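You operate a simulated robot arm through the tools that you are given. There is no shell and no other tool. Be economical: measure what you need, move in short steps, check, and stop when the job is done.

Carry out the task below with a simulated two-armed robot. There is one attempt and no reset: what you move stays moved.

## Task
Pick up the clean filter with blue grip with one hand, pass it to the other hand and put it on the bench area marked inspection. Turn the black knob marked spacers to 72. Take the red spring and leave it in the blue cup with orange band. Take the measuring glass with black band on the bench area marked checking and put it away on the top of the near grey cabinet. Take the green paper roll and leave it on the blue shelf under the wash bench. Put the grey jug with black handle in the inside of the deep grey crate marked to pack. Fetch the steel cube with white top and set it on the bench area marked pump work. Take the wire basket with black handle on the bench area marked sorting and put it away on the blue shelf under the wash bench. Take the dirty filter and put it on the bench area marked inspection. Turn the white knob marked off to off. Turn the knob marked magnify to MID. Put the tin marked wax on the bench area marked inspection away on the shelf marked coatings. Take the small orange card on the upper deck of the rail trolley and put it away on the top of the rebuild table. The order is free. Set down upright: clean filter with blue grip, measuring glass with black band, grey jug with black handle, steel cube with white top, dirty filter, tin marked wax.

The check looks at the end state, three seconds after you hand in, the way a careful person would. Anything else that was tipped, shoved, dropped, spilled or broken makes it a failure.

## Robot
Two 6-joint arms with two-finger parallel grippers on one trunk, on a base that drives. Base frame: it is fixed to the floor where the robot stands at the start and does not move with it; the origin is under the middle of the robot, x ahead of it, y to its left, z up. Lengths are in cm, angles in degrees, forces in N, time in s.
The left shoulder is at the start at [-8.9, 17.7, 80.6], the right one opposite. With the tool pointing down near the work surface each hand reaches from about 10 to 70 cm from the robot's upright axis, wherever it stands, measured 20 degrees to its own side. Places, roughly: bench area marked inspection [330, 0, 90]; bench area marked pump work [430, 40, 90]; black knob marked spacers [90, -20, 90]; blue cup with orange band (9x9x8 cm) [370, 30, 90]; blue shelf under the wash bench [420, -200, 30]; clean filter with blue grip [50, 25, 100]; dirty filter (7x7x12 cm) [230, -10, 100]; green paper roll (8x8x16 cm) [160, 30, 100]; grey jug with black handle (10x15x13 cm) [140, 50, 100]; inside of the deep grey crate marked to pack (28x2 [528, 4, 92]; knob marked magnify [340, 30, 140]; measuring glass with black band [150, 0, 100]; red spring (3x3x4 cm) [140, -10, 90]; shelf marked coatings [890, -50, 90]; small orange card [-25, -175, 75]; steel cube with white top (5x5x5 cm) [180, 0, 90]; tin marked wax [300, 0, 100]; top of the near grey cabinet [170, 220, 90]; top of the rebuild table [-20, 230, 90]; white knob marked off [530, -180, 90]; wire basket with black handle (20x15x13 cm) [180, -10, 90]. Payload 1.57 kg a hand.
The TCP of each hand is the grasp point between the finger pads, 3 cm short of the fingertips. In the tool frame z runs along the fingers and y along their closing line. The gripper opens to 8 cm. The fingers are 1.7 cm wide and 1.2 cm thick; the gripper's body (4 by 8.2 cm) begins 8 cm behind the TCP.
Orientation is that of the tool frame in the base frame, as a unit quaternion [x, y, z, w]. With the fingers straight down and closing along the base's y, the tool's x points along the base's -x, its y along +y and its z along -z.

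## Interface
- The arms move only by the tool step_arm. It takes "left_plan", "right_plan" or both (then of equal length, played together; a hand with none holds still); each is one flat list of numbers, 7 for each row, row after row: the turn, a rotation vector about the base's x, y, z in units of 180 degrees (1.0 is 180 degrees), then the shift along the base's x, y, z in units of 100 mm (1.0 is 100 mm), then the finger opening in mm, from 0 to 80. In form: [ax, ay, az, dx, dy, dz, fingers, ax, ay, az, dx, dy, dz, fingers, ...]. A call has 1 to 12 rows; each row is the pose to reach, as a shift and turn from the pose commanded when the call began. A call with a number of a shift or a turn outside -1 to 1 is refused whole. Each row takes 0.2 s and may step no farther than 5 cm and 8.6 degrees from the row before; otherwise, or with a gripper value out of range, the whole call is refused. A pose out of reach is approached as far as the arm can. The call stops where the force on the tool passes 40 N (or 10 N more than at its start, if that is more) or the arm is blocked; 0.2 s more then pass. The fingers move at their own pace (about 7.2 cm/s each) and stop on an object; they squeeze with about 27 N. The grip force told is the motor's: it shows also when the fingers shut on nothing. Time passes only in rows, and 0.2 s behind the last, so rows that repeat a pose let the fingers close. The reply holds the time, the measured pose of the TCP, the force on the tool along the base axes, the opening and the grip force, in the units named above and with some noise, with the torque about the TCP (base axes, N m) and any sound that the robot's microphone picked up.
- Cameras (640 x 400 px; columns grow to the right, rows downward): "scene" is now at [3.99, -0.97, 153.23]; the picture's right is [-0.13, -0.99, 0.00], its down [-0.69, 0.09, -0.71] and it looks along [0.71, -0.09, -0.70] (base axes); focal length 260 px, centre (320, 200). "left" rides on the left gripper at [7.2, 0.7, -12.2] in its tool frame; the picture's right is [-0.09, 1.00, 0.00], its down [-0.84, -0.08, -0.54] and it looks along [-0.54, -0.05, 0.84] (tool axes); focal length 238 px, centre (320, 200). "right" rides on the right gripper at [7.2, -0.7, -12.2] in its tool frame; the picture's right is [0.09, 1.00, 0.00], its down [-0.84, 0.08, -0.54] and it looks along [-0.54, 0.05, 0.84] (tool axes); focal length 238 px, centre (320, 200). There is no depth. A picture from a camera that has moved, and an enlarged one, comes with that camera's place and axes in the base frame and with its lens.
- capture(camera): a new picture of that camera. The clock stands still meanwhile.
- move_column(by): slides the trunk up (or, below 0, down) by that many cm; the arms and the scene camera ride with it, the base frame stays. It gives what a move gives, with no picture.
- roll_base(legs): drives the robot by 1 to 6 legs, each [ahead, left, turn to the left] in cm, cm and degrees, along the robot's own axes; the way and the turn of a leg run together, so that a leg with both is an arc; at most 150 cm and 180 degrees a leg. The arms and the cameras ride along, it lands a little off, and it stops where it bumps. It gives what a move gives.
- pan_tilt(pan, tilt): turns the head with the scene camera to pan (to the left, within 143 degrees either way) and tilt (down, from -29 to 69), counted from straight ahead of the robot. It gives what a move gives.
- zoom(camera, box): a new picture of the part [left, top, right, bottom] of that camera's present view, enlarged. The clock stands still meanwhile.
- close_job(): hands the job in; it is judged then, once.

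Go step by step. Nothing tells you exact positions but the pictures and the camera data: compare them with the known pose of the tool, close in by small moves and look again before you grip or let go. The budget is 567 turns and 370 pictures, counting those below and the enlarged ones. Unless the task says otherwise, let go and move clear before handing in.

The tools are called after ">>>" as name(argument=value, ...) on one line, values as JSON. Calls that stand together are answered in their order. step_arm: Moves the arms, as the interface text tells. Its arguments: {"type":"object","properties":{"left_plan":{"type":"array"},"right_plan":{"type":"array"}},"required":[]} The other tools are called the same way: move_column (by) slides the trunk up or down; roll_base (legs) drives the base; pan_tilt (pan, tilt) turns the head that bears the scene camera; capture (camera) takes a picture; zoom (camera, box) takes an enlarged picture of a part of a camera's view; close_job () hands the job in.

At the start:

```text
clock: 0.0
left_position: [39.35, 12.9, 118.55]
left_orientation: [0.0, 1.0, 0.0, 0.0]
left_contact_force: [-0.2, 0.2, -0.2]
left_moment: [-0.02, 0.01, -0.03]
left_gripper_width: 8.0
left_grip_force: 0.1
right_position: [36.79, -19.03, 121.6]
right_orientation: [0.0, 1.0, 0.0, 0.001]
right_contact_force: [0.8, 0.7, 0.7]
right_moment: [0.04, -0.02, 0.0]
right_gripper_width: 8.01
right_grip_force: 0.0
trunk travel left (down, up): [-25.0, 7.8]
robot x, y, heading: [0.07, -0.08, 0.4]
head pan, tilt: [-7.3, 44.4]
```

scene: 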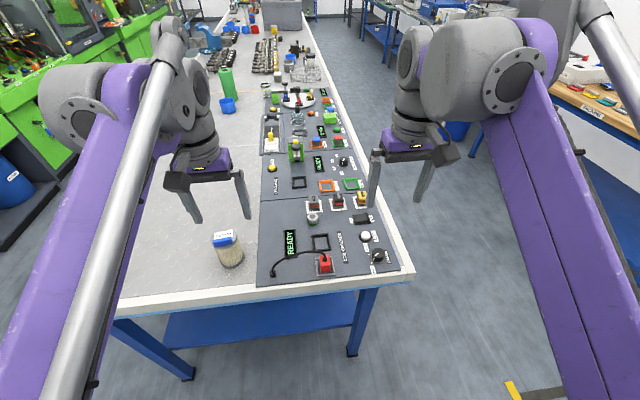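
right: 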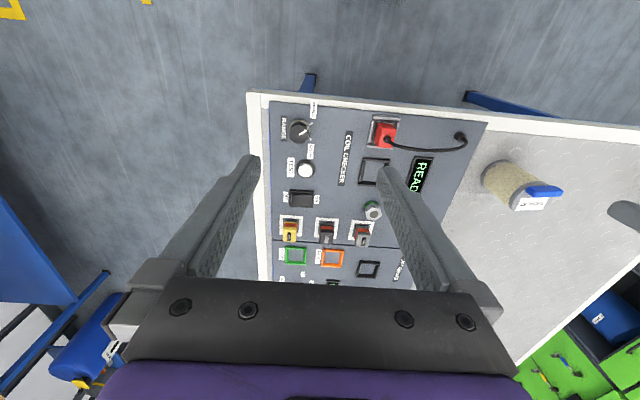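
left: 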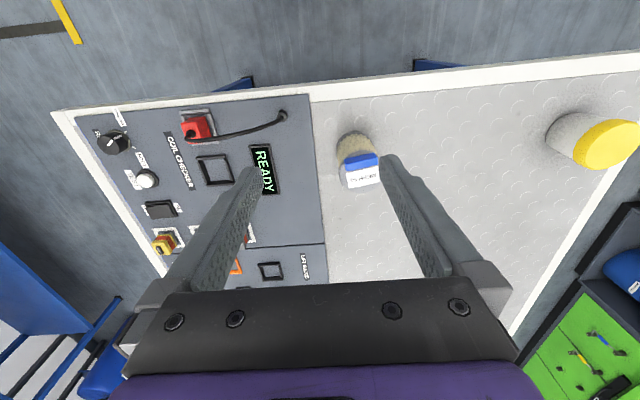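

I see a long bench running ahead, with panels on its right half and a filter with a blue grip at its near end. I look around first.

>>> zoom(camera="scene", box=[180, 0, 420, 150])

>>> zoom(camera="scene", box=[200, 80, 420, 290])

>>> pan_tilt(pan=0, tilt=10)

>>> capture(camera="scene")

>>> pan_tilt(pan=80, tilt=25)

>>> capture(camera="scene")

>>> pan_tilt(pan=-80, tilt=25)

>>> capture(camera="scene")

```text
2.67 times, centred on (300, 75) of scene
camera zoom: at [3.99, -0.97, 153.23], right [-0.13, -0.99, 0.0], down [-0.69, 0.09, -0.71], along [0.71, -0.09, -0.7], focal length 694 px, centre (373, 533)
```

zoom: 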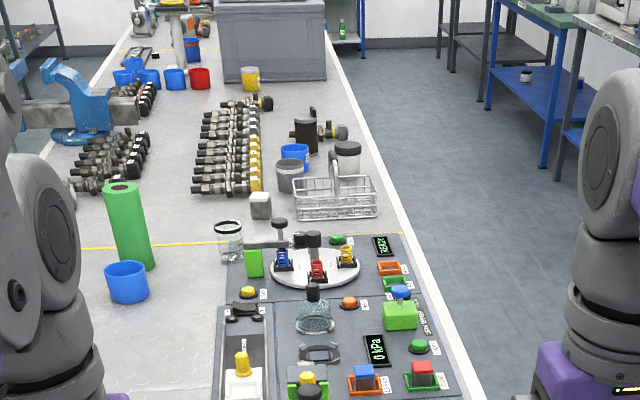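

```text
1.90 times, centred on (310, 185) of scene
camera zoom: at [3.99, -0.97, 153.23], right [-0.13, -0.99, 0.0], down [-0.69, 0.09, -0.71], along [0.71, -0.09, -0.7], focal length 496 px, centre (339, 229)
```

zoom: 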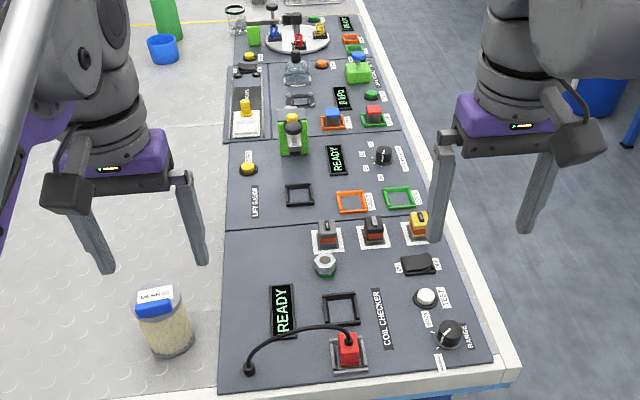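

```text
clock: 1.0
left_position: [39.33, 12.92, 118.45]
left_orientation: [0.0, 1.0, 0.0, 0.0]
left_contact_force: [-0.7, -0.3, 0.3]
left_moment: [-0.06, 0.0, -0.04]
left_gripper_width: 8.0
left_grip_force: 0.0
right_position: [36.63, -19.18, 121.51]
right_orientation: [0.0, 1.0, 0.0, -0.002]
right_contact_force: [-0.1, -0.5, -0.3]
right_moment: [-0.03, -0.02, 0.0]
right_gripper_width: 8.0
right_grip_force: 0.1
trunk travel left (down, up): [-25.0, 7.8]
robot x, y, heading: [-0.17, -0.05, -0.1]
head pan, tilt: [0.0, 10.0]
```

```text
364 pictures are left
camera scene: at [5.17, 0.08, 158.63], right [0.0, -1.0, 0.0], down [-0.17, 0.0, -0.98], along [0.98, 0.0, -0.17], focal length 260 px, centre (320, 200)
```

scene: 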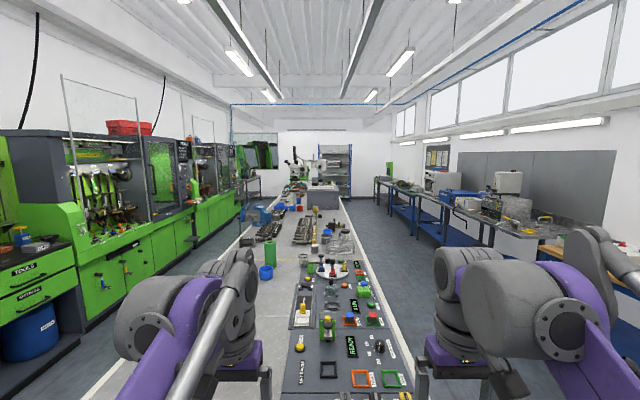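

```text
clock: 2.5
left_position: [39.32, 13.0, 118.6]
left_orientation: [0.001, 1.0, 0.0, 0.0]
left_contact_force: [-0.5, -0.2, 0.0]
left_moment: [0.01, 0.01, 0.03]
left_gripper_width: 7.99
left_grip_force: 0.2
right_position: [36.75, -19.07, 121.62]
right_orientation: [0.0, 1.0, 0.0, 0.0]
right_contact_force: [0.6, -0.6, -0.4]
right_moment: [0.01, 0.03, 0.0]
right_gripper_width: 8.01
right_grip_force: 0.1
trunk travel left (down, up): [-25.0, 7.8]
robot x, y, heading: [-0.0, 0.06, -0.2]
head pan, tilt: [80.0, 25.0]
```

```text
363 pictures are left
camera scene: at [-2.52, 9.15, 156.2], right [0.98, -0.17, 0.0], down [-0.07, -0.42, -0.91], along [0.16, 0.89, -0.42], focal length 260 px, centre (320, 200)
```

scene: 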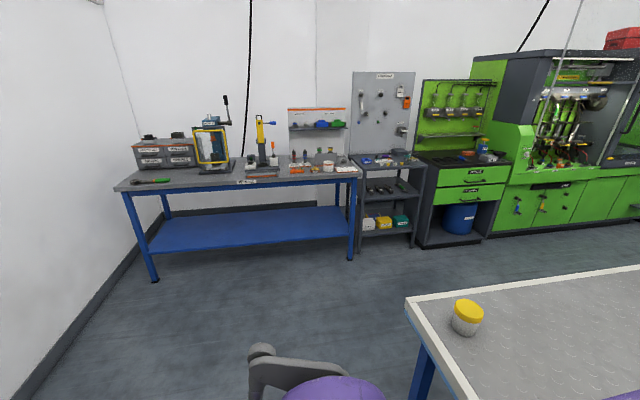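

```text
clock: 5.0
left_position: [39.26, 13.03, 118.58]
left_orientation: [0.0, 1.0, 0.0, 0.001]
left_contact_force: [0.3, 0.7, -0.3]
left_moment: [-0.01, 0.03, 0.01]
left_gripper_width: 8.0
left_grip_force: 0.1
right_position: [36.63, -19.17, 121.56]
right_orientation: [0.001, 1.0, 0.0, 0.001]
right_contact_force: [0.1, -0.1, 0.0]
right_moment: [-0.01, -0.03, -0.03]
right_gripper_width: 7.99
right_grip_force: 0.0
trunk travel left (down, up): [-25.0, 7.8]
robot x, y, heading: [-0.04, -0.67, 0.3]
head pan, tilt: [-80.0, 25.0]
```

```text
362 pictures are left
camera scene: at [-2.52, -8.99, 156.2], right [-0.98, -0.17, 0.0], down [-0.07, 0.42, -0.91], along [0.16, -0.89, -0.42], focal length 260 px, centre (320, 200)
```

scene: 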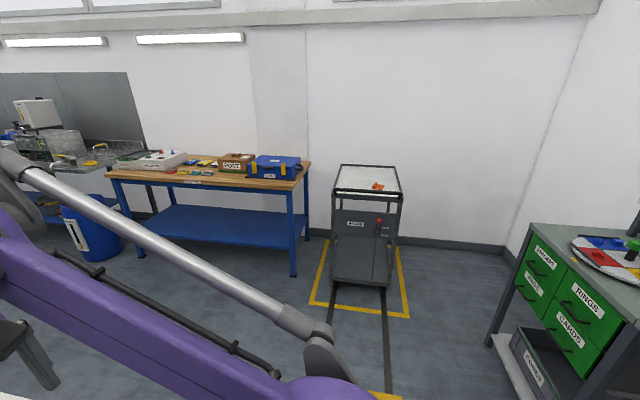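

The bench spans about y −30 to 67 starting at x≈36. The trolley with the card is to the right, and the rebuild table probably to the left. I look closer at the card, at the near bench, and down at my own base.

>>> zoom(camera="scene", box=[310, 150, 420, 300])

>>> pan_tilt(pan=20, tilt=69)

>>> capture(camera="scene")

>>> pan_tilt(pan=143, tilt=20)

>>> capture(camera="scene")

```text
2.67 times, centred on (365, 225) of scene
camera zoom: at [-2.52, -8.99, 156.2], right [-0.98, -0.17, 0.0], down [-0.07, 0.42, -0.91], along [0.16, -0.89, -0.42], focal length 694 px, centre (200, 133)
```

zoom: 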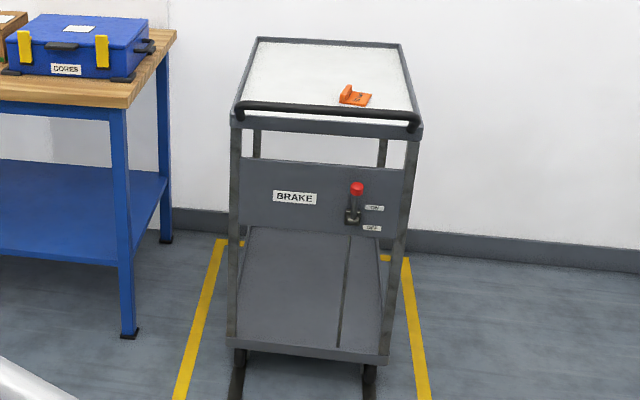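

```text
clock: 6.8
left_position: [39.33, 12.97, 118.69]
left_orientation: [0.0, 1.0, 0.0, 0.0]
left_contact_force: [0.5, 0.1, 0.3]
left_moment: [0.0, 0.03, 0.01]
left_gripper_width: 8.01
left_grip_force: 0.0
right_position: [36.72, -19.17, 121.47]
right_orientation: [0.0, 1.0, 0.0, 0.0]
right_contact_force: [-0.7, 0.1, 0.2]
right_moment: [0.01, 0.02, 0.0]
right_gripper_width: 8.02
right_grip_force: 0.0
trunk travel left (down, up): [-25.0, 7.8]
robot x, y, heading: [0.22, 0.12, 0.0]
head pan, tilt: [20.0, 68.8]
```

```text
360 pictures are left
camera scene: at [1.13, 1.99, 150.25], right [0.34, -0.94, 0.0], down [-0.88, -0.32, -0.36], along [0.34, 0.12, -0.93], focal length 260 px, centre (320, 200)
```

scene: 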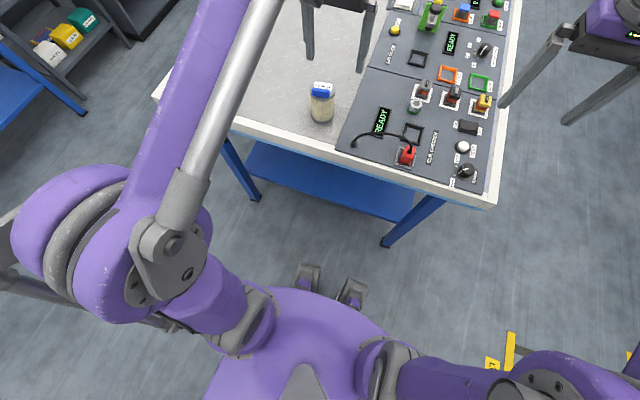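

```text
clock: 8.8
left_position: [39.25, 12.99, 118.65]
left_orientation: [0.0, 1.0, 0.0, -0.001]
left_contact_force: [-0.4, 0.3, -0.3]
left_moment: [-0.01, 0.02, 0.01]
left_gripper_width: 7.98
left_grip_force: 0.1
right_position: [36.75, -19.18, 121.55]
right_orientation: [0.0, 1.0, 0.0, 0.0]
right_contact_force: [-0.2, -0.5, -0.2]
right_moment: [0.03, 0.0, -0.01]
right_gripper_width: 7.98
right_grip_force: 0.1
trunk travel left (down, up): [-25.0, 7.8]
robot x, y, heading: [0.01, -0.12, 0.0]
head pan, tilt: [143.0, 20.0]
```

```text
359 pictures are left
camera scene: at [-11.56, 5.69, 157.0], right [0.6, 0.8, 0.0], down [0.27, -0.21, -0.94], along [-0.75, 0.57, -0.34], focal length 260 px, centre (320, 200)
```

scene: 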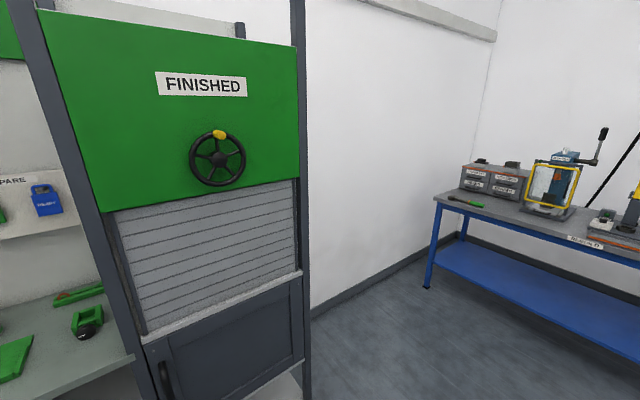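

The base feet are compact (about 15 cm out front). I turn right and approach the trolley for the orange card first.

>>> roll_base(legs=[[0, 0, -90], [100, 0, 0]])

>>> pan_tilt(pan=0, tilt=45)

>>> capture(camera="scene")

```text
clock: 17.8
left_position: [11.33, -139.86, 118.63]
left_orientation: [0.712, 0.702, 0.0, 0.0]
left_contact_force: [0.4, 0.7, 0.2]
left_moment: [0.0, 0.02, -0.01]
left_gripper_width: 8.0
left_grip_force: 0.1
right_position: [-20.84, -136.77, 121.43]
right_orientation: [0.713, 0.702, -0.001, 0.0]
right_contact_force: [-1.7, 0.3, 0.0]
right_moment: [-0.03, 0.02, -0.05]
right_gripper_width: 7.99
right_grip_force: 0.1
trunk travel left (down, up): [-25.0, 7.8]
robot x, y, heading: [-0.98, -100.51, -90.8]
head pan, tilt: [143.0, 20.0]
```

```text
clock: 20.1
left_position: [11.36, -139.9, 118.54]
left_orientation: [0.713, 0.701, 0.001, 0.0]
left_contact_force: [-0.3, -0.2, -0.8]
left_moment: [0.03, -0.01, -0.01]
left_gripper_width: 8.02
left_grip_force: 0.0
right_position: [-20.79, -136.91, 121.54]
right_orientation: [0.713, 0.701, 0.001, 0.001]
right_contact_force: [-0.2, -0.2, 0.5]
right_moment: [0.0, -0.01, 0.0]
right_gripper_width: 8.01
right_grip_force: 0.1
trunk travel left (down, up): [-25.0, 7.8]
robot x, y, heading: [-1.12, -100.17, -91.0]
head pan, tilt: [0.0, 45.0]
```

```text
358 pictures are left
camera scene: at [-1.23, -104.44, 153.14], right [-1.0, 0.01, 0.0], down [0.01, 0.71, -0.71], along [-0.01, -0.71, -0.71], focal length 260 px, centre (320, 200)
```

scene: 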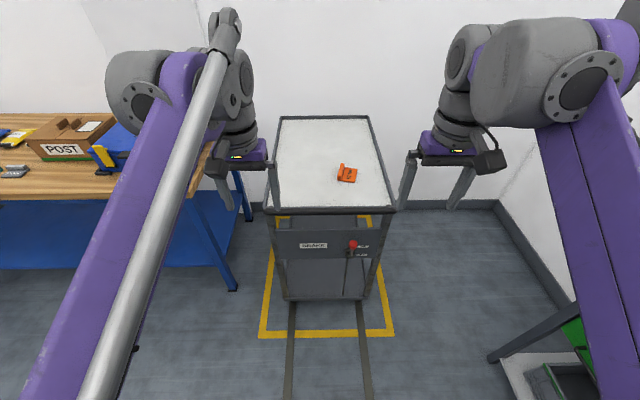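

The card is at about (−13, −189, 85) on the deck. I drive 33 cm closer and look with the right hand camera.

>>> roll_base(legs=[[33, 0, 0]])

>>> capture(camera="right")

>>> capture(camera="scene")

```text
clock: 22.3
left_position: [10.53, -172.6, 118.7]
left_orientation: [0.714, 0.7, 0.0, 0.0]
left_contact_force: [0.4, -0.2, 1.3]
left_moment: [-0.02, -0.02, 0.0]
left_gripper_width: 8.01
left_grip_force: 0.0
right_position: [-21.47, -169.53, 121.63]
right_orientation: [0.714, 0.7, 0.0, -0.001]
right_contact_force: [-0.5, 0.3, 0.1]
right_moment: [0.04, -0.01, 0.02]
right_gripper_width: 8.04
right_grip_force: 0.1
trunk travel left (down, up): [-25.0, 7.8]
robot x, y, heading: [-1.65, -133.07, -91.1]
head pan, tilt: [0.0, 45.0]
```

```text
357 pictures are left
camera right: at [-21.98, -162.31, 133.64], right [1.0, 0.07, 0.0], down [0.06, -0.84, 0.54], along [0.04, -0.54, -0.84], focal length 238 px, centre (320, 200)
```

right: 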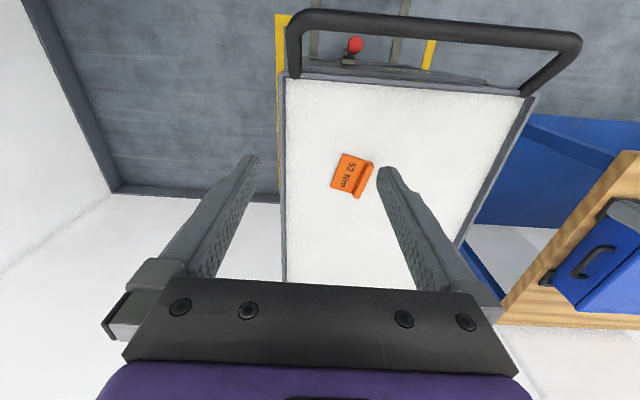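

```text
356 pictures are left
camera scene: at [-1.82, -137.15, 153.14], right [-1.0, 0.02, 0.0], down [0.01, 0.71, -0.71], along [-0.01, -0.71, -0.71], focal length 260 px, centre (320, 200)
```

scene: 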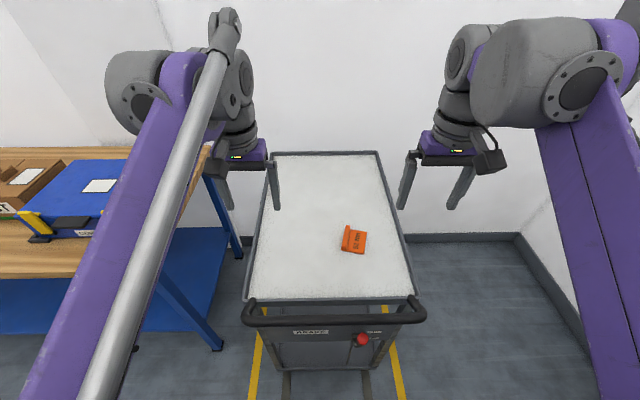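

The card lies near (−13, −186, 86) and has a raised tab. I zoom to see its shape.

>>> zoom(camera="right", box=[310, 135, 400, 210])

>>> zoom(camera="scene", box=[310, 205, 400, 270])

```text
5.33 times, centred on (355, 172) of right
camera zoom: at [-21.98, -162.31, 133.64], right [1.0, 0.07, 0.0], down [0.06, -0.84, 0.54], along [0.04, -0.54, -0.84], focal length 1271 px, centre (133, 347)
```

zoom: 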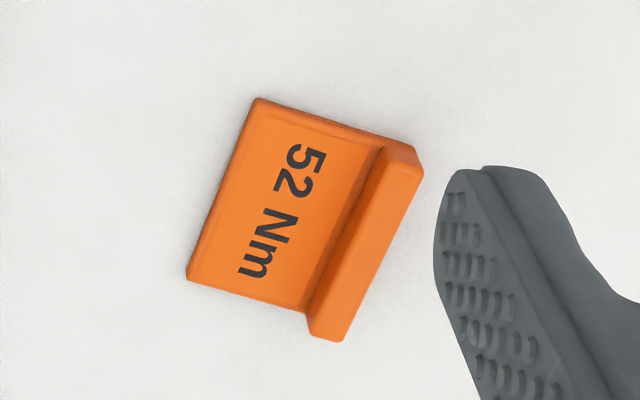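

```text
6.15 times, centred on (355, 238) of scene
camera zoom: at [-1.82, -137.15, 153.14], right [-1.0, 0.02, 0.0], down [0.01, 0.71, -0.71], along [-0.01, -0.71, -0.71], focal length 1601 px, centre (105, -31)
```

zoom: 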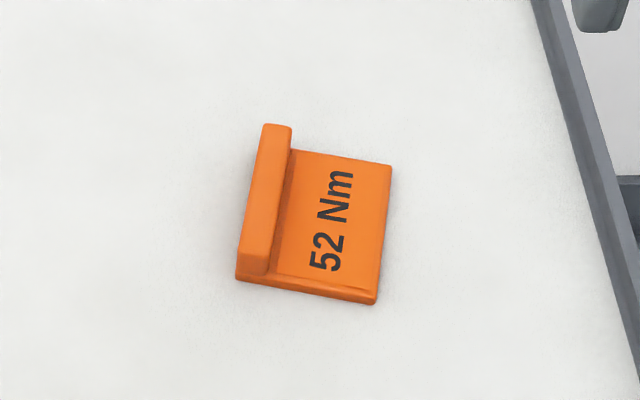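

The card's tab runs from about (−9.8, −182) to (−11.6, −191), with its top at z≈87.5. I lower the trunk 20 cm, and move the right hand over the tab with a −11° twist.

>>> move_column(by=-20)

>>> step_arm(right_plan=[0, 0, -0.03, 0.4, -0.4, 0, 60, 0, 0, -0.06, 0.8, -0.8, 0, 60, 0, 0, -0.06, 1.0, -1.0, 0, 50])

>>> step_arm(right_plan=[0, 0, 0, 0.08, -0.4, -0.3, 50, 0, 0, 0, 0.08, -0.7, -0.6, 50, 0, 0, 0, 0.08, -0.7, -0.8, 50])

>>> capture(camera="right")

```text
clock: 24.4
left_position: [10.46, -172.77, 98.58]
left_orientation: [0.714, 0.7, 0.0, -0.001]
left_contact_force: [-0.6, -0.1, 0.3]
left_moment: [-0.01, 0.01, 0.0]
left_gripper_width: 7.99
left_grip_force: 0.1
right_position: [-21.49, -169.52, 101.63]
right_orientation: [0.714, 0.7, 0.0, 0.0]
right_contact_force: [-1.1, -0.7, -0.4]
right_moment: [0.04, 0.01, -0.01]
right_gripper_width: 7.99
right_grip_force: 0.2
trunk travel left (down, up): [-5.0, 27.8]
robot x, y, heading: [-1.58, -133.13, -90.8]
head pan, tilt: [0.0, 45.0]
```

```text
refused: row 1 steps farther than a row can; nothing moved
```

```text
refused: row 1 steps farther than a row can; nothing moved
```

```text
353 pictures are left
camera right: at [-21.98, -162.27, 113.67], right [1.0, 0.07, 0.0], down [0.06, -0.84, 0.54], along [0.04, -0.54, -0.84], focal length 238 px, centre (320, 200)
```

right: 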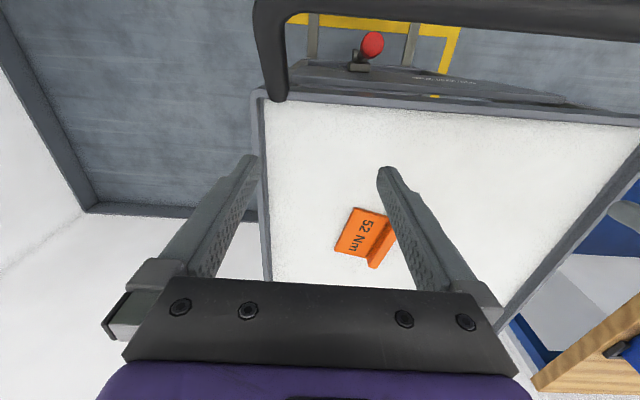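

The row limit is 5 cm in total, so I split the move finer. The tab is confirmed at (−10.8, −186.4).

>>> step_arm(right_plan=[0, 0, -0.02, 0.33, -0.33, 0, 60, 0, 0, -0.04, 0.66, -0.66, 0, 60, 0, 0, -0.061, 1.0, -1.0, 0, 50])

>>> step_arm(right_plan=[0, 0, 0, 0.07, -0.35, -0.25, 50, 0, 0, 0, 0.07, -0.69, -0.5, 50, 0, 0, 0, 0.07, -0.69, -0.8, 50])

>>> capture(camera="right")

```text
clock: 25.2
left_position: [10.53, -172.73, 98.55]
left_orientation: [0.714, 0.7, 0.0, 0.0]
left_contact_force: [-0.6, -0.3, 0.4]
left_moment: [0.02, -0.01, 0.01]
left_gripper_width: 8.0
left_grip_force: 0.1
right_position: [-11.87, -179.3, 100.92]
right_orientation: [0.778, 0.628, 0.0, -0.001]
right_contact_force: [-0.2, 0.4, 0.2]
right_moment: [0.0, 0.02, -0.01]
right_gripper_width: 5.01
right_grip_force: 0.1
right hand out of reach, approached as far as the arm can: row 3
trunk travel left (down, up): [-5.0, 27.8]
robot x, y, heading: [-1.33, -133.05, -91.1]
head pan, tilt: [0.0, 45.0]
```

```text
clock: 26.0
left_position: [10.36, -172.57, 98.57]
left_orientation: [0.714, 0.7, 0.0, 0.0]
left_contact_force: [0.7, -0.1, 0.5]
left_moment: [-0.03, 0.0, 0.03]
left_gripper_width: 8.0
left_grip_force: 0.1
right_position: [-10.86, -185.97, 93.06]
right_orientation: [0.778, 0.629, -0.001, 0.0]
right_contact_force: [-0.2, 0.9, -0.3]
right_moment: [0.05, -0.01, -0.03]
right_gripper_width: 5.0
right_grip_force: 0.0
right hand out of reach, approached as far as the arm can: row 1, 2
trunk travel left (down, up): [-5.0, 27.8]
robot x, y, heading: [-1.74, -132.97, -91.2]
head pan, tilt: [0.0, 45.0]
```

```text
352 pictures are left
camera right: at [-10.05, -178.85, 105.18], right [0.99, -0.12, 0.0], down [-0.1, -0.83, 0.54], along [-0.06, -0.54, -0.84], focal length 238 px, centre (320, 200)
```

right: 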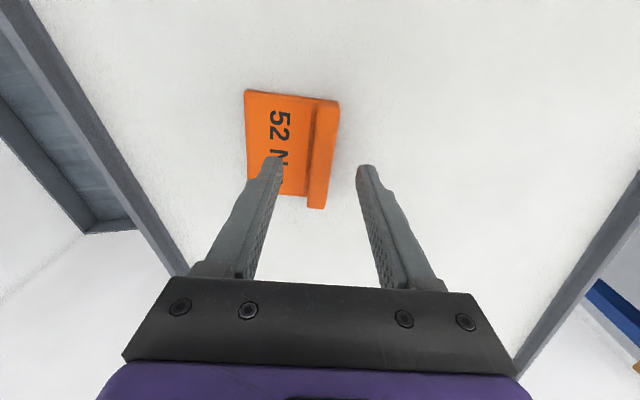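

The tab is centred between the fingers, so I descend and grip.

>>> step_arm(right_plan=[0, 0, 0, 0, 0, -0.2, 40, 0, 0, 0, 0, 0, -0.36, 40, 0, 0, 0, 0, 0, -0.36, 40])

>>> capture(camera="right")

```text
clock: 27.0
left_position: [10.59, -172.58, 98.62]
left_orientation: [0.714, 0.701, 0.0, 0.0]
left_contact_force: [-0.3, -1.1, 0.6]
left_moment: [-0.03, 0.01, -0.03]
left_gripper_width: 7.98
left_grip_force: 0.1
right_position: [-10.84, -185.85, 89.71]
right_orientation: [0.778, 0.629, -0.001, 0.0]
right_contact_force: [0.4, -3.7, 20.0]
right_moment: [0.07, 0.44, 0.03]
right_gripper_width: 3.9
right_grip_force: 0.0
trunk travel left (down, up): [-5.0, 27.8]
robot x, y, heading: [-1.84, -132.94, -91.3]
head pan, tilt: [0.0, 45.0]
stopped in row 3 (right hand): the force on the tool passed its limit at 41 N (the readings are from after the stop); the commanded pose is now the measured one
```

```text
351 pictures are left
camera right: at [-10.02, -178.65, 101.82], right [0.99, -0.12, 0.0], down [-0.1, -0.83, 0.54], along [-0.07, -0.54, -0.84], focal length 238 px, centre (320, 200)
```

right: 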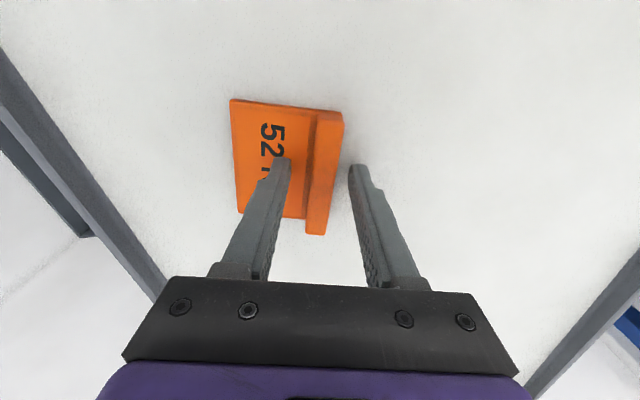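

The finger touched the plate, so I lift by 2 mm and close on the tab.

>>> step_arm(right_plan=[0, 0, 0, 0, 0, 0.03, 20, 0, 0, 0, 0, 0, 0.03, 0, 0, 0, 0, 0, 0, 0.03, 0, 0, 0, 0, 0, 0, 0.03, 0])

>>> step_arm(right_plan=[0, 0, 0, 0, 0, 0.3, 0, 0, 0, 0, 0, 0, 0.6, 0, 0, 0, 0, 0, 0.2, 0.8, 0])

>>> capture(camera="right")

```text
clock: 28.0
left_position: [10.42, -172.69, 98.59]
left_orientation: [0.714, 0.7, 0.0, 0.0]
left_contact_force: [-0.4, 0.5, 0.2]
left_moment: [0.01, -0.01, 0.03]
left_gripper_width: 8.01
left_grip_force: 0.0
right_position: [-10.9, -185.74, 89.86]
right_orientation: [0.777, 0.629, -0.001, 0.0]
right_contact_force: [-0.2, 0.3, -0.6]
right_moment: [-0.01, -0.03, 0.0]
right_gripper_width: 1.5
right_grip_force: 26.8
trunk travel left (down, up): [-5.0, 27.8]
robot x, y, heading: [-1.35, -133.12, -91.0]
head pan, tilt: [0.0, 45.0]
```

```text
clock: 28.8
left_position: [10.59, -172.62, 98.61]
left_orientation: [0.714, 0.7, 0.0, 0.0]
left_contact_force: [-0.5, 0.7, -0.3]
left_moment: [-0.05, -0.06, -0.02]
left_gripper_width: 7.97
left_grip_force: 0.0
right_position: [-10.86, -183.37, 97.2]
right_orientation: [0.777, 0.629, -0.002, 0.0]
right_contact_force: [-0.3, 0.3, -0.2]
right_moment: [-0.02, -0.02, 0.03]
right_gripper_width: 1.46
right_grip_force: 27.1
right hand out of reach, approached as far as the arm can: row 2, 3
trunk travel left (down, up): [-5.0, 27.8]
robot x, y, heading: [-1.85, -133.0, -90.9]
head pan, tilt: [0.0, 45.0]
```

```text
350 pictures are left
camera right: at [-10.0, -176.2, 109.38], right [0.99, -0.12, 0.0], down [-0.1, -0.83, 0.54], along [-0.07, -0.54, -0.84], focal length 238 px, centre (320, 200)
```

right: 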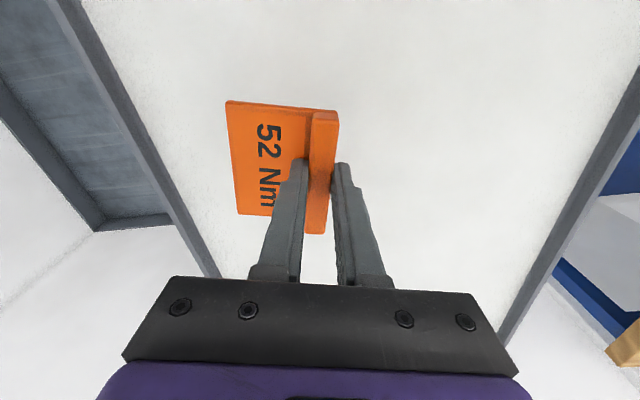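

The card is gripped. I raise the trunk, pull the hand in, back off and turn the safe way (via −x) to face the rebuild table.

>>> move_column(by=20)

>>> step_arm(right_plan=[0, 0, 0, 0, 0.4, 0, 0, 0, 0, 0, -0.2, 0.8, 0, 0, 0, 0, 0, -0.4, 1.0, 0, 0])

>>> roll_base(legs=[[-110, 0, 0], [0, 0, -180], [90, 5, 0]])

>>> capture(camera="scene")

```text
clock: 31.0
left_position: [10.54, -172.72, 118.53]
left_orientation: [0.714, 0.7, 0.0, -0.001]
left_contact_force: [0.7, -0.3, 1.5]
left_moment: [-0.01, 0.02, 0.04]
left_gripper_width: 8.0
left_grip_force: 0.2
right_position: [-11.04, -183.11, 117.29]
right_orientation: [0.777, 0.629, -0.001, 0.002]
right_contact_force: [0.0, -0.5, -0.6]
right_moment: [0.01, -0.03, 0.01]
right_gripper_width: 1.49
right_grip_force: 26.7
trunk travel left (down, up): [-25.0, 7.8]
robot x, y, heading: [-1.73, -133.19, -91.1]
head pan, tilt: [0.0, 45.0]
```

```text
clock: 31.8
left_position: [10.57, -172.65, 118.58]
left_orientation: [0.714, 0.7, 0.0, 0.0]
left_contact_force: [-0.4, 1.2, 0.2]
left_moment: [0.01, 0.02, 0.01]
left_gripper_width: 7.98
left_grip_force: 0.0
right_position: [-15.08, -173.11, 117.29]
right_orientation: [0.778, 0.628, 0.0, 0.0]
right_contact_force: [-0.3, -0.6, 0.2]
right_moment: [0.02, 0.0, -0.02]
right_gripper_width: 1.48
right_grip_force: 27.1
trunk travel left (down, up): [-25.0, 7.8]
robot x, y, heading: [-1.64, -133.22, -91.1]
head pan, tilt: [0.0, 45.0]
```

```text
clock: 49.2
left_position: [-11.85, 108.73, 118.56]
left_orientation: [-0.695, 0.719, 0.0, -0.001]
left_contact_force: [-0.6, 0.3, -0.9]
left_moment: [-0.02, 0.01, 0.01]
left_gripper_width: 7.99
left_grip_force: 0.1
right_position: [13.61, 108.84, 117.11]
right_orientation: [-0.624, 0.781, 0.001, 0.001]
right_contact_force: [-0.1, -0.4, -0.8]
right_moment: [-0.02, -0.01, -0.01]
right_gripper_width: 1.49
right_grip_force: 26.9
trunk travel left (down, up): [-25.0, 7.8]
robot x, y, heading: [-0.3, 69.0, 88.1]
head pan, tilt: [0.0, 45.0]
```

```text
349 pictures are left
camera scene: at [-0.31, 73.2, 153.14], right [1.0, -0.03, 0.0], down [-0.02, -0.71, -0.71], along [0.02, 0.71, -0.71], focal length 260 px, centre (320, 200)
```

scene: 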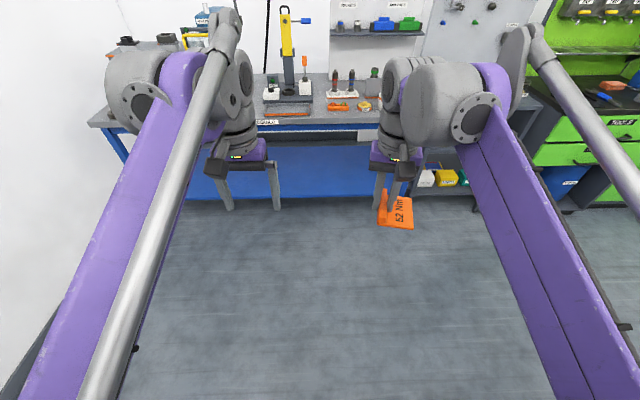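

The table front is at y≈198. I drive closer and look at free spots.

>>> roll_base(legs=[[72, 0, 2]])

>>> capture(camera="scene")

```text
clock: 53.2
left_position: [-12.27, 181.56, 118.6]
left_orientation: [0.708, -0.706, 0.0, 0.0]
left_contact_force: [1.0, -0.2, 0.6]
left_moment: [0.0, 0.02, 0.02]
left_gripper_width: 7.99
left_grip_force: 0.1
right_position: [13.36, 182.64, 117.19]
right_orientation: [-0.637, 0.771, 0.001, 0.0]
right_contact_force: [0.6, -0.5, -0.1]
right_moment: [-0.03, -0.03, -0.02]
right_gripper_width: 1.49
right_grip_force: 27.5
trunk travel left (down, up): [-25.0, 7.8]
robot x, y, heading: [0.65, 142.3, 90.1]
head pan, tilt: [0.0, 45.0]
```

```text
348 pictures are left
camera scene: at [0.73, 146.44, 153.14], right [1.0, 0.0, 0.0], down [0.0, -0.71, -0.71], along [0.0, 0.71, -0.71], focal length 260 px, centre (320, 200)
```

scene: 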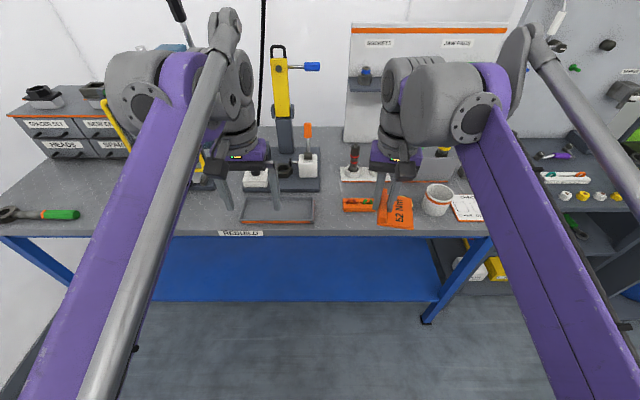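

There is a free stretch left of the tray. I slide left 55 cm and look there.

>>> roll_base(legs=[[0, 55, 0]])

>>> capture(camera="scene")

>>> capture(camera="right")

```text
clock: 58.5
left_position: [-66.52, 181.23, 118.68]
left_orientation: [0.709, -0.705, 0.0, 0.001]
left_contact_force: [0.6, 0.4, 0.2]
left_moment: [0.03, 0.02, 0.01]
left_gripper_width: 7.99
left_grip_force: 0.1
right_position: [-40.88, 182.37, 117.35]
right_orientation: [-0.639, 0.769, 0.0, 0.001]
right_contact_force: [-0.1, 0.1, -0.8]
right_moment: [-0.01, -0.01, -0.02]
right_gripper_width: 1.48
right_grip_force: 27.0
trunk travel left (down, up): [-25.0, 7.8]
robot x, y, heading: [-52.97, 141.88, 90.6]
head pan, tilt: [0.0, 45.0]
```

```text
347 pictures are left
camera scene: at [-53.39, 146.21, 153.14], right [1.0, 0.01, 0.0], down [0.0, -0.71, -0.71], along [0.0, 0.71, -0.71], focal length 260 px, centre (320, 200)
```

scene: 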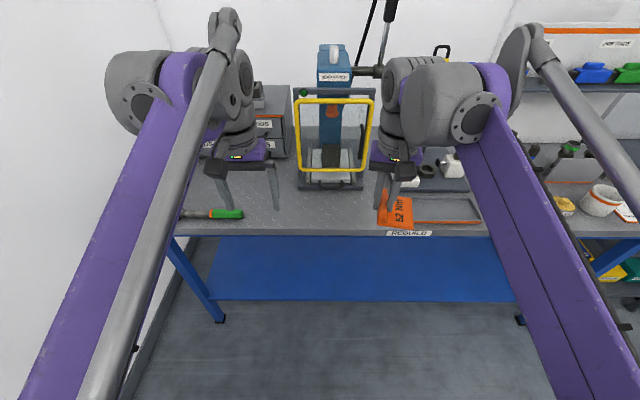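

```text
346 pictures are left
camera right: at [-41.61, 175.15, 129.39], right [-1.0, 0.09, 0.0], down [0.08, 0.84, 0.54], along [0.05, 0.54, -0.84], focal length 238 px, centre (320, 200)
```

right: 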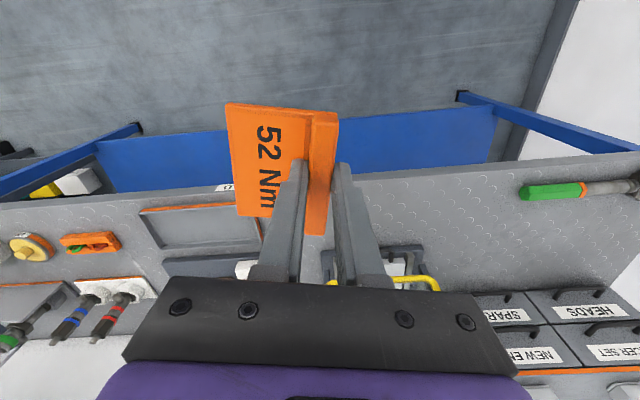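

The clear spot is about x −58..−50, y 204..213. I shift the base left 14 and ahead 20, then lower.

>>> roll_base(legs=[[20, 14, -0.6]])

>>> move_column(by=-18)

>>> capture(camera="right")

```text
clock: 60.3
left_position: [-80.28, 201.59, 118.59]
left_orientation: [-0.706, 0.708, 0.0, 0.0]
left_contact_force: [1.0, -0.3, 0.3]
left_moment: [0.01, 0.03, 0.05]
left_gripper_width: 7.98
left_grip_force: 0.0
right_position: [-54.56, 202.43, 117.22]
right_orientation: [-0.635, 0.772, 0.001, 0.001]
right_contact_force: [-1.2, 0.4, -0.5]
right_moment: [-0.01, 0.03, 0.0]
right_gripper_width: 1.49
right_grip_force: 27.2
trunk travel left (down, up): [-25.0, 7.8]
robot x, y, heading: [-67.14, 162.04, 89.7]
head pan, tilt: [0.0, 45.0]
```

```text
clock: 62.3
left_position: [-80.27, 201.44, 100.62]
left_orientation: [-0.707, 0.708, -0.001, 0.0]
left_contact_force: [0.4, -0.5, 0.2]
left_moment: [0.02, 0.02, -0.02]
left_gripper_width: 7.99
left_grip_force: 0.0
right_position: [-54.62, 202.53, 99.32]
right_orientation: [-0.635, 0.772, 0.001, 0.001]
right_contact_force: [0.1, 0.0, 0.2]
right_moment: [0.0, 0.01, 0.02]
right_gripper_width: 1.47
right_grip_force: 27.0
trunk travel left (down, up): [-7.0, 25.8]
robot x, y, heading: [-67.39, 162.18, 89.8]
head pan, tilt: [0.0, 45.0]
```

```text
345 pictures are left
camera right: at [-55.32, 195.19, 111.42], right [-0.99, 0.1, 0.0], down [0.08, 0.83, 0.54], along [0.06, 0.54, -0.84], focal length 238 px, centre (320, 200)
```

right: 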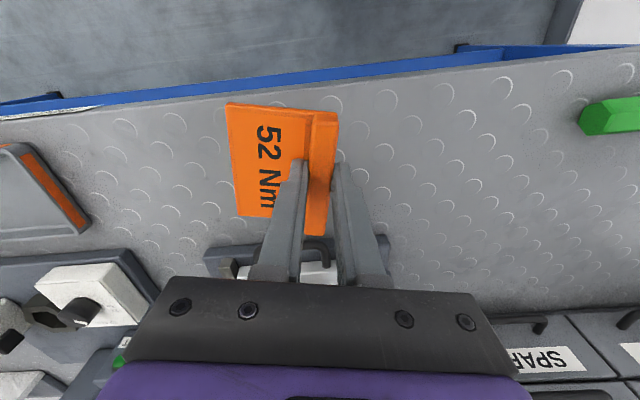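

Clear table below. I move out 6 cm and lower until contact.

>>> step_arm(right_plan=[0, 0, 0, 0, 0.3, -0.3, 0, 0, 0, 0, 0, 0.6, -0.6, 0, 0, 0, 0, 0, 0.6, -0.9, 0])

>>> step_arm(right_plan=[0, 0, 0, 0, 0, -0.1, 0, 0, 0, 0, 0, 0, -0.2, 0, 0, 0, 0, 0, 0, -0.28, 0])

>>> capture(camera="right")

```text
clock: 63.1
left_position: [-80.21, 201.52, 100.62]
left_orientation: [-0.706, 0.708, 0.0, 0.0]
left_contact_force: [-0.1, -0.6, 1.0]
left_moment: [-0.02, -0.01, -0.01]
left_gripper_width: 7.99
left_grip_force: 0.0
right_position: [-54.4, 208.37, 91.73]
right_orientation: [-0.636, 0.772, 0.002, 0.002]
right_contact_force: [-1.0, -5.7, 14.1]
right_moment: [-0.1, -0.15, -0.14]
right_gripper_width: 1.5
right_grip_force: 26.9
trunk travel left (down, up): [-7.0, 25.8]
robot x, y, heading: [-67.17, 162.42, 90.0]
head pan, tilt: [0.0, 45.0]
stopped in row 3 (right hand): the force on the tool passed its limit at 114 N (the readings are from after the stop); the commanded pose is now the measured one
```

```text
clock: 63.4
left_position: [-80.09, 201.45, 100.67]
left_orientation: [-0.706, 0.708, 0.0, 0.001]
left_contact_force: [0.1, 0.2, 1.5]
left_moment: [0.0, 0.05, 0.0]
left_gripper_width: 7.99
left_grip_force: 0.1
right_position: [-54.56, 208.36, 91.65]
right_orientation: [-0.636, 0.772, 0.002, 0.004]
right_contact_force: [-1.9, -2.6, 22.9]
right_moment: [-0.09, -0.17, -0.05]
right_gripper_width: 1.47
right_grip_force: 26.6
trunk travel left (down, up): [-7.0, 25.8]
robot x, y, heading: [-67.23, 162.16, 89.9]
head pan, tilt: [0.0, 45.0]
stopped in row 1 (right hand): the force on the tool passed its limit at 61 N (the readings are from after the stop); the commanded pose is now the measured one
```

```text
344 pictures are left
camera right: at [-55.21, 201.03, 103.78], right [-0.99, 0.1, 0.0], down [0.08, 0.83, 0.55], along [0.06, 0.55, -0.84], focal length 238 px, centre (320, 200)
```

right: 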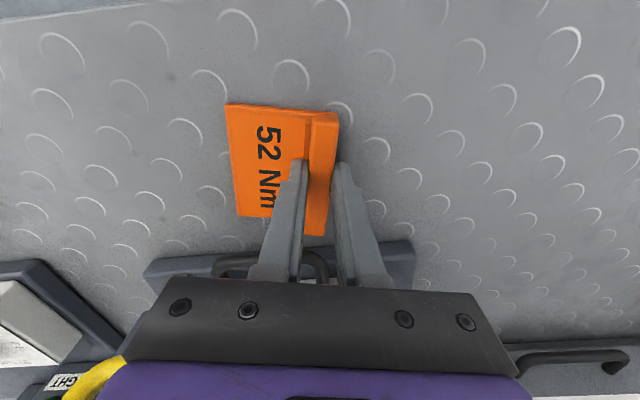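

The card seems to rest on the table (top at ≈87.8). I open gently and check.

>>> step_arm(right_plan=[0, 0, 0, 0, 0, 0.02, 15, 0, 0, 0, 0, 0, 0.02, 30, 0, 0, 0, 0, 0, 0.02, 30])

>>> step_arm(right_plan=[0, 0, 0, 0, 0, 0.3, 30, 0, 0, 0, 0, 0, 0.6, 30, 0, 0, 0, 0, 0, 0.9, 30])

>>> capture(camera="right")

```text
clock: 64.2
left_position: [-80.37, 201.57, 100.43]
left_orientation: [-0.707, 0.708, 0.0, 0.0]
left_contact_force: [0.2, -0.4, 0.0]
left_moment: [0.0, 0.0, 0.03]
left_gripper_width: 7.99
left_grip_force: 0.0
right_position: [-54.47, 208.49, 91.71]
right_orientation: [-0.636, 0.772, 0.003, 0.004]
right_contact_force: [-2.9, -0.1, 6.8]
right_moment: [-0.02, -0.04, -0.02]
right_gripper_width: 2.68
right_grip_force: 0.0
trunk travel left (down, up): [-7.0, 25.8]
robot x, y, heading: [-67.08, 162.19, 90.0]
head pan, tilt: [0.0, 45.0]
```

```text
clock: 65.0
left_position: [-80.15, 201.53, 100.58]
left_orientation: [-0.706, 0.708, 0.0, -0.001]
left_contact_force: [-0.4, -0.1, 0.6]
left_moment: [-0.03, -0.02, -0.02]
left_gripper_width: 7.99
left_grip_force: 0.2
right_position: [-54.42, 208.65, 100.83]
right_orientation: [-0.636, 0.772, 0.003, 0.003]
right_contact_force: [0.6, 0.4, 0.6]
right_moment: [-0.01, -0.01, 0.01]
right_gripper_width: 3.02
right_grip_force: 0.1
trunk travel left (down, up): [-7.0, 25.8]
robot x, y, heading: [-67.4, 162.36, 90.0]
head pan, tilt: [0.0, 45.0]
```

```text
343 pictures are left
camera right: at [-55.18, 201.33, 112.82], right [-0.99, 0.1, 0.0], down [0.08, 0.83, 0.55], along [0.06, 0.55, -0.84], focal length 238 px, centre (320, 200)
```

right: 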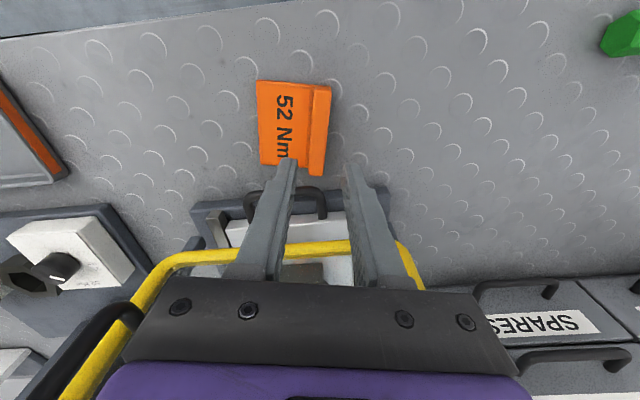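

The card is placed. I retract upward and drive backward (keeping heading 90°) past the front of the bench to the right aisle, toward the spacers knob and glass.

>>> move_column(by=18)

>>> roll_base(legs=[[-60, 0, 0], [-95, -40, 0], [-90, 0, 0], [0, -110, 0]])

>>> capture(camera="scene")

```text
clock: 67.0
left_position: [-80.07, 201.6, 118.5]
left_orientation: [-0.707, 0.707, 0.0, 0.001]
left_contact_force: [0.4, -0.8, 0.0]
left_moment: [-0.01, -0.01, -0.02]
left_gripper_width: 7.99
left_grip_force: 0.1
right_position: [-54.38, 208.52, 118.66]
right_orientation: [-0.635, 0.772, 0.003, 0.003]
right_contact_force: [-0.2, -0.2, -1.0]
right_moment: [0.01, -0.01, -0.02]
right_gripper_width: 3.02
right_grip_force: 0.0
trunk travel left (down, up): [-25.0, 7.8]
robot x, y, heading: [-66.92, 162.07, 89.8]
head pan, tilt: [0.0, 45.0]
```

```text
clock: 89.2
left_position: [66.9, -47.07, 118.5]
left_orientation: [-0.698, 0.716, 0.0, 0.0]
left_contact_force: [-0.2, 0.2, -0.1]
left_moment: [0.0, 0.01, 0.02]
left_gripper_width: 8.01
left_grip_force: 0.0
right_position: [92.82, -40.75, 118.84]
right_orientation: [-0.627, 0.779, 0.002, 0.003]
right_contact_force: [0.2, -0.3, -0.3]
right_moment: [0.0, 0.0, 0.0]
right_gripper_width: 2.98
right_grip_force: 0.2
trunk travel left (down, up): [-25.0, 7.8]
robot x, y, heading: [78.47, -86.91, 88.4]
head pan, tilt: [0.0, 45.0]
```

```text
342 pictures are left
camera scene: at [78.82, -82.54, 153.14], right [1.0, -0.03, 0.0], down [-0.02, -0.71, -0.71], along [0.02, 0.71, -0.71], focal length 260 px, centre (320, 200)
```

scene: 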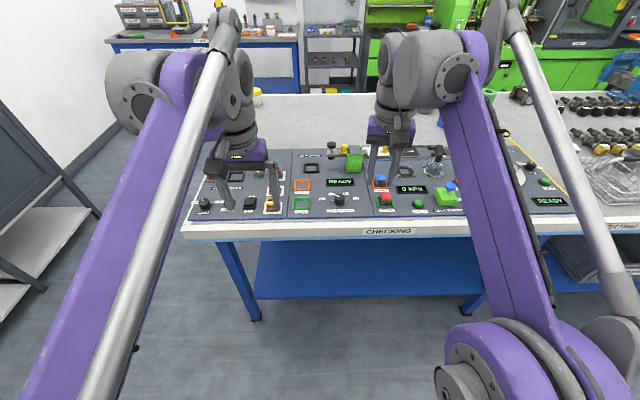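

The "CHECKING" part is in front of me. I zoom on the panel to find the spacers knob.

>>> zoom(camera="scene", box=[280, 135, 460, 240])

>>> zoom(camera="scene", box=[180, 140, 320, 240])

```text
3.56 times, centred on (370, 188) of scene
camera zoom: at [78.82, -82.54, 153.14], right [1.0, -0.03, 0.0], down [-0.02, -0.71, -0.71], along [0.02, 0.71, -0.71], focal length 925 px, centre (142, 244)
```

zoom: 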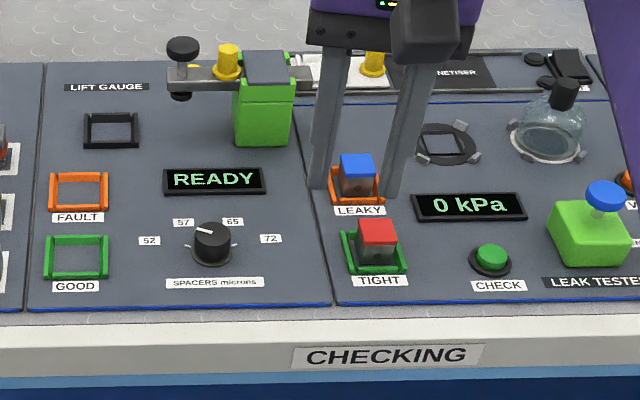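

```text
4.00 times, centred on (250, 190) of scene
camera zoom: at [78.82, -82.54, 153.14], right [1.0, -0.03, 0.0], down [-0.02, -0.71, -0.71], along [0.02, 0.71, -0.71], focal length 1041 px, centre (600, 240)
```

zoom: 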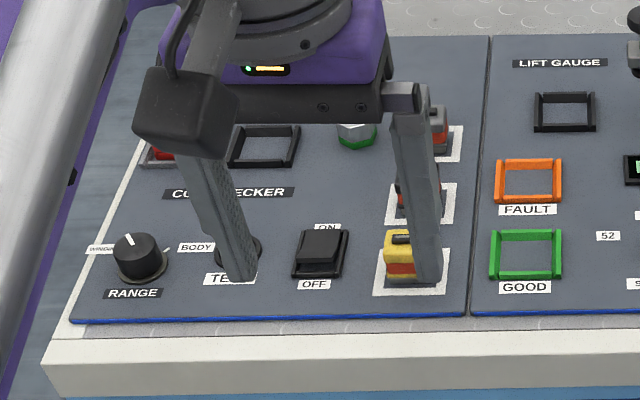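

The spacers knob points at 52 now, and needs a clockwise turn to 72. I drive 20 cm closer and look with the right hand camera.

>>> roll_base(legs=[[20, 0, 1.6]])

>>> capture(camera="right")

>>> capture(camera="scene")

```text
clock: 90.7
left_position: [66.07, -27.9, 118.58]
left_orientation: [0.707, -0.707, 0.0, 0.0]
left_contact_force: [-0.2, 0.2, 0.0]
left_moment: [-0.03, 0.03, 0.0]
left_gripper_width: 8.01
left_grip_force: 0.1
right_position: [91.88, -20.89, 118.64]
right_orientation: [-0.637, 0.771, 0.003, 0.003]
right_contact_force: [0.3, -0.3, 0.1]
right_moment: [0.0, 0.02, -0.02]
right_gripper_width: 3.0
right_grip_force: 0.1
trunk travel left (down, up): [-25.0, 7.8]
robot x, y, heading: [79.05, -67.42, 89.8]
head pan, tilt: [0.0, 45.0]
```

```text
339 pictures are left
camera right: at [91.11, -28.27, 130.8], right [-1.0, 0.1, 0.0], down [0.08, 0.83, 0.55], along [0.05, 0.55, -0.84], focal length 238 px, centre (320, 200)
```

right: 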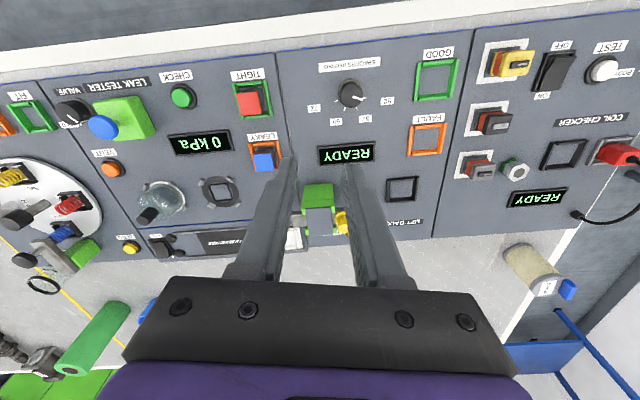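

```text
338 pictures are left
camera scene: at [78.97, -63.05, 153.14], right [1.0, 0.0, 0.0], down [0.0, -0.71, -0.71], along [0.0, 0.71, -0.71], focal length 260 px, centre (320, 200)
```

scene: 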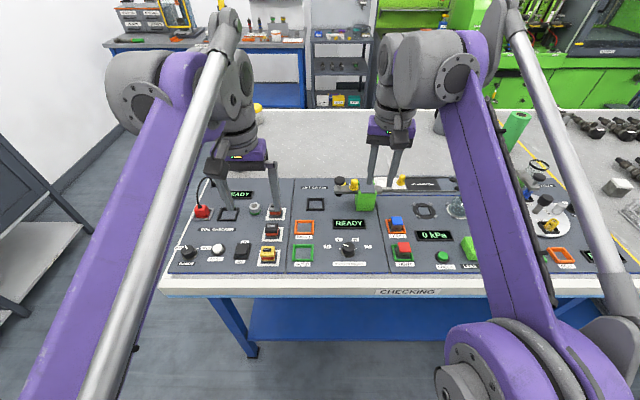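

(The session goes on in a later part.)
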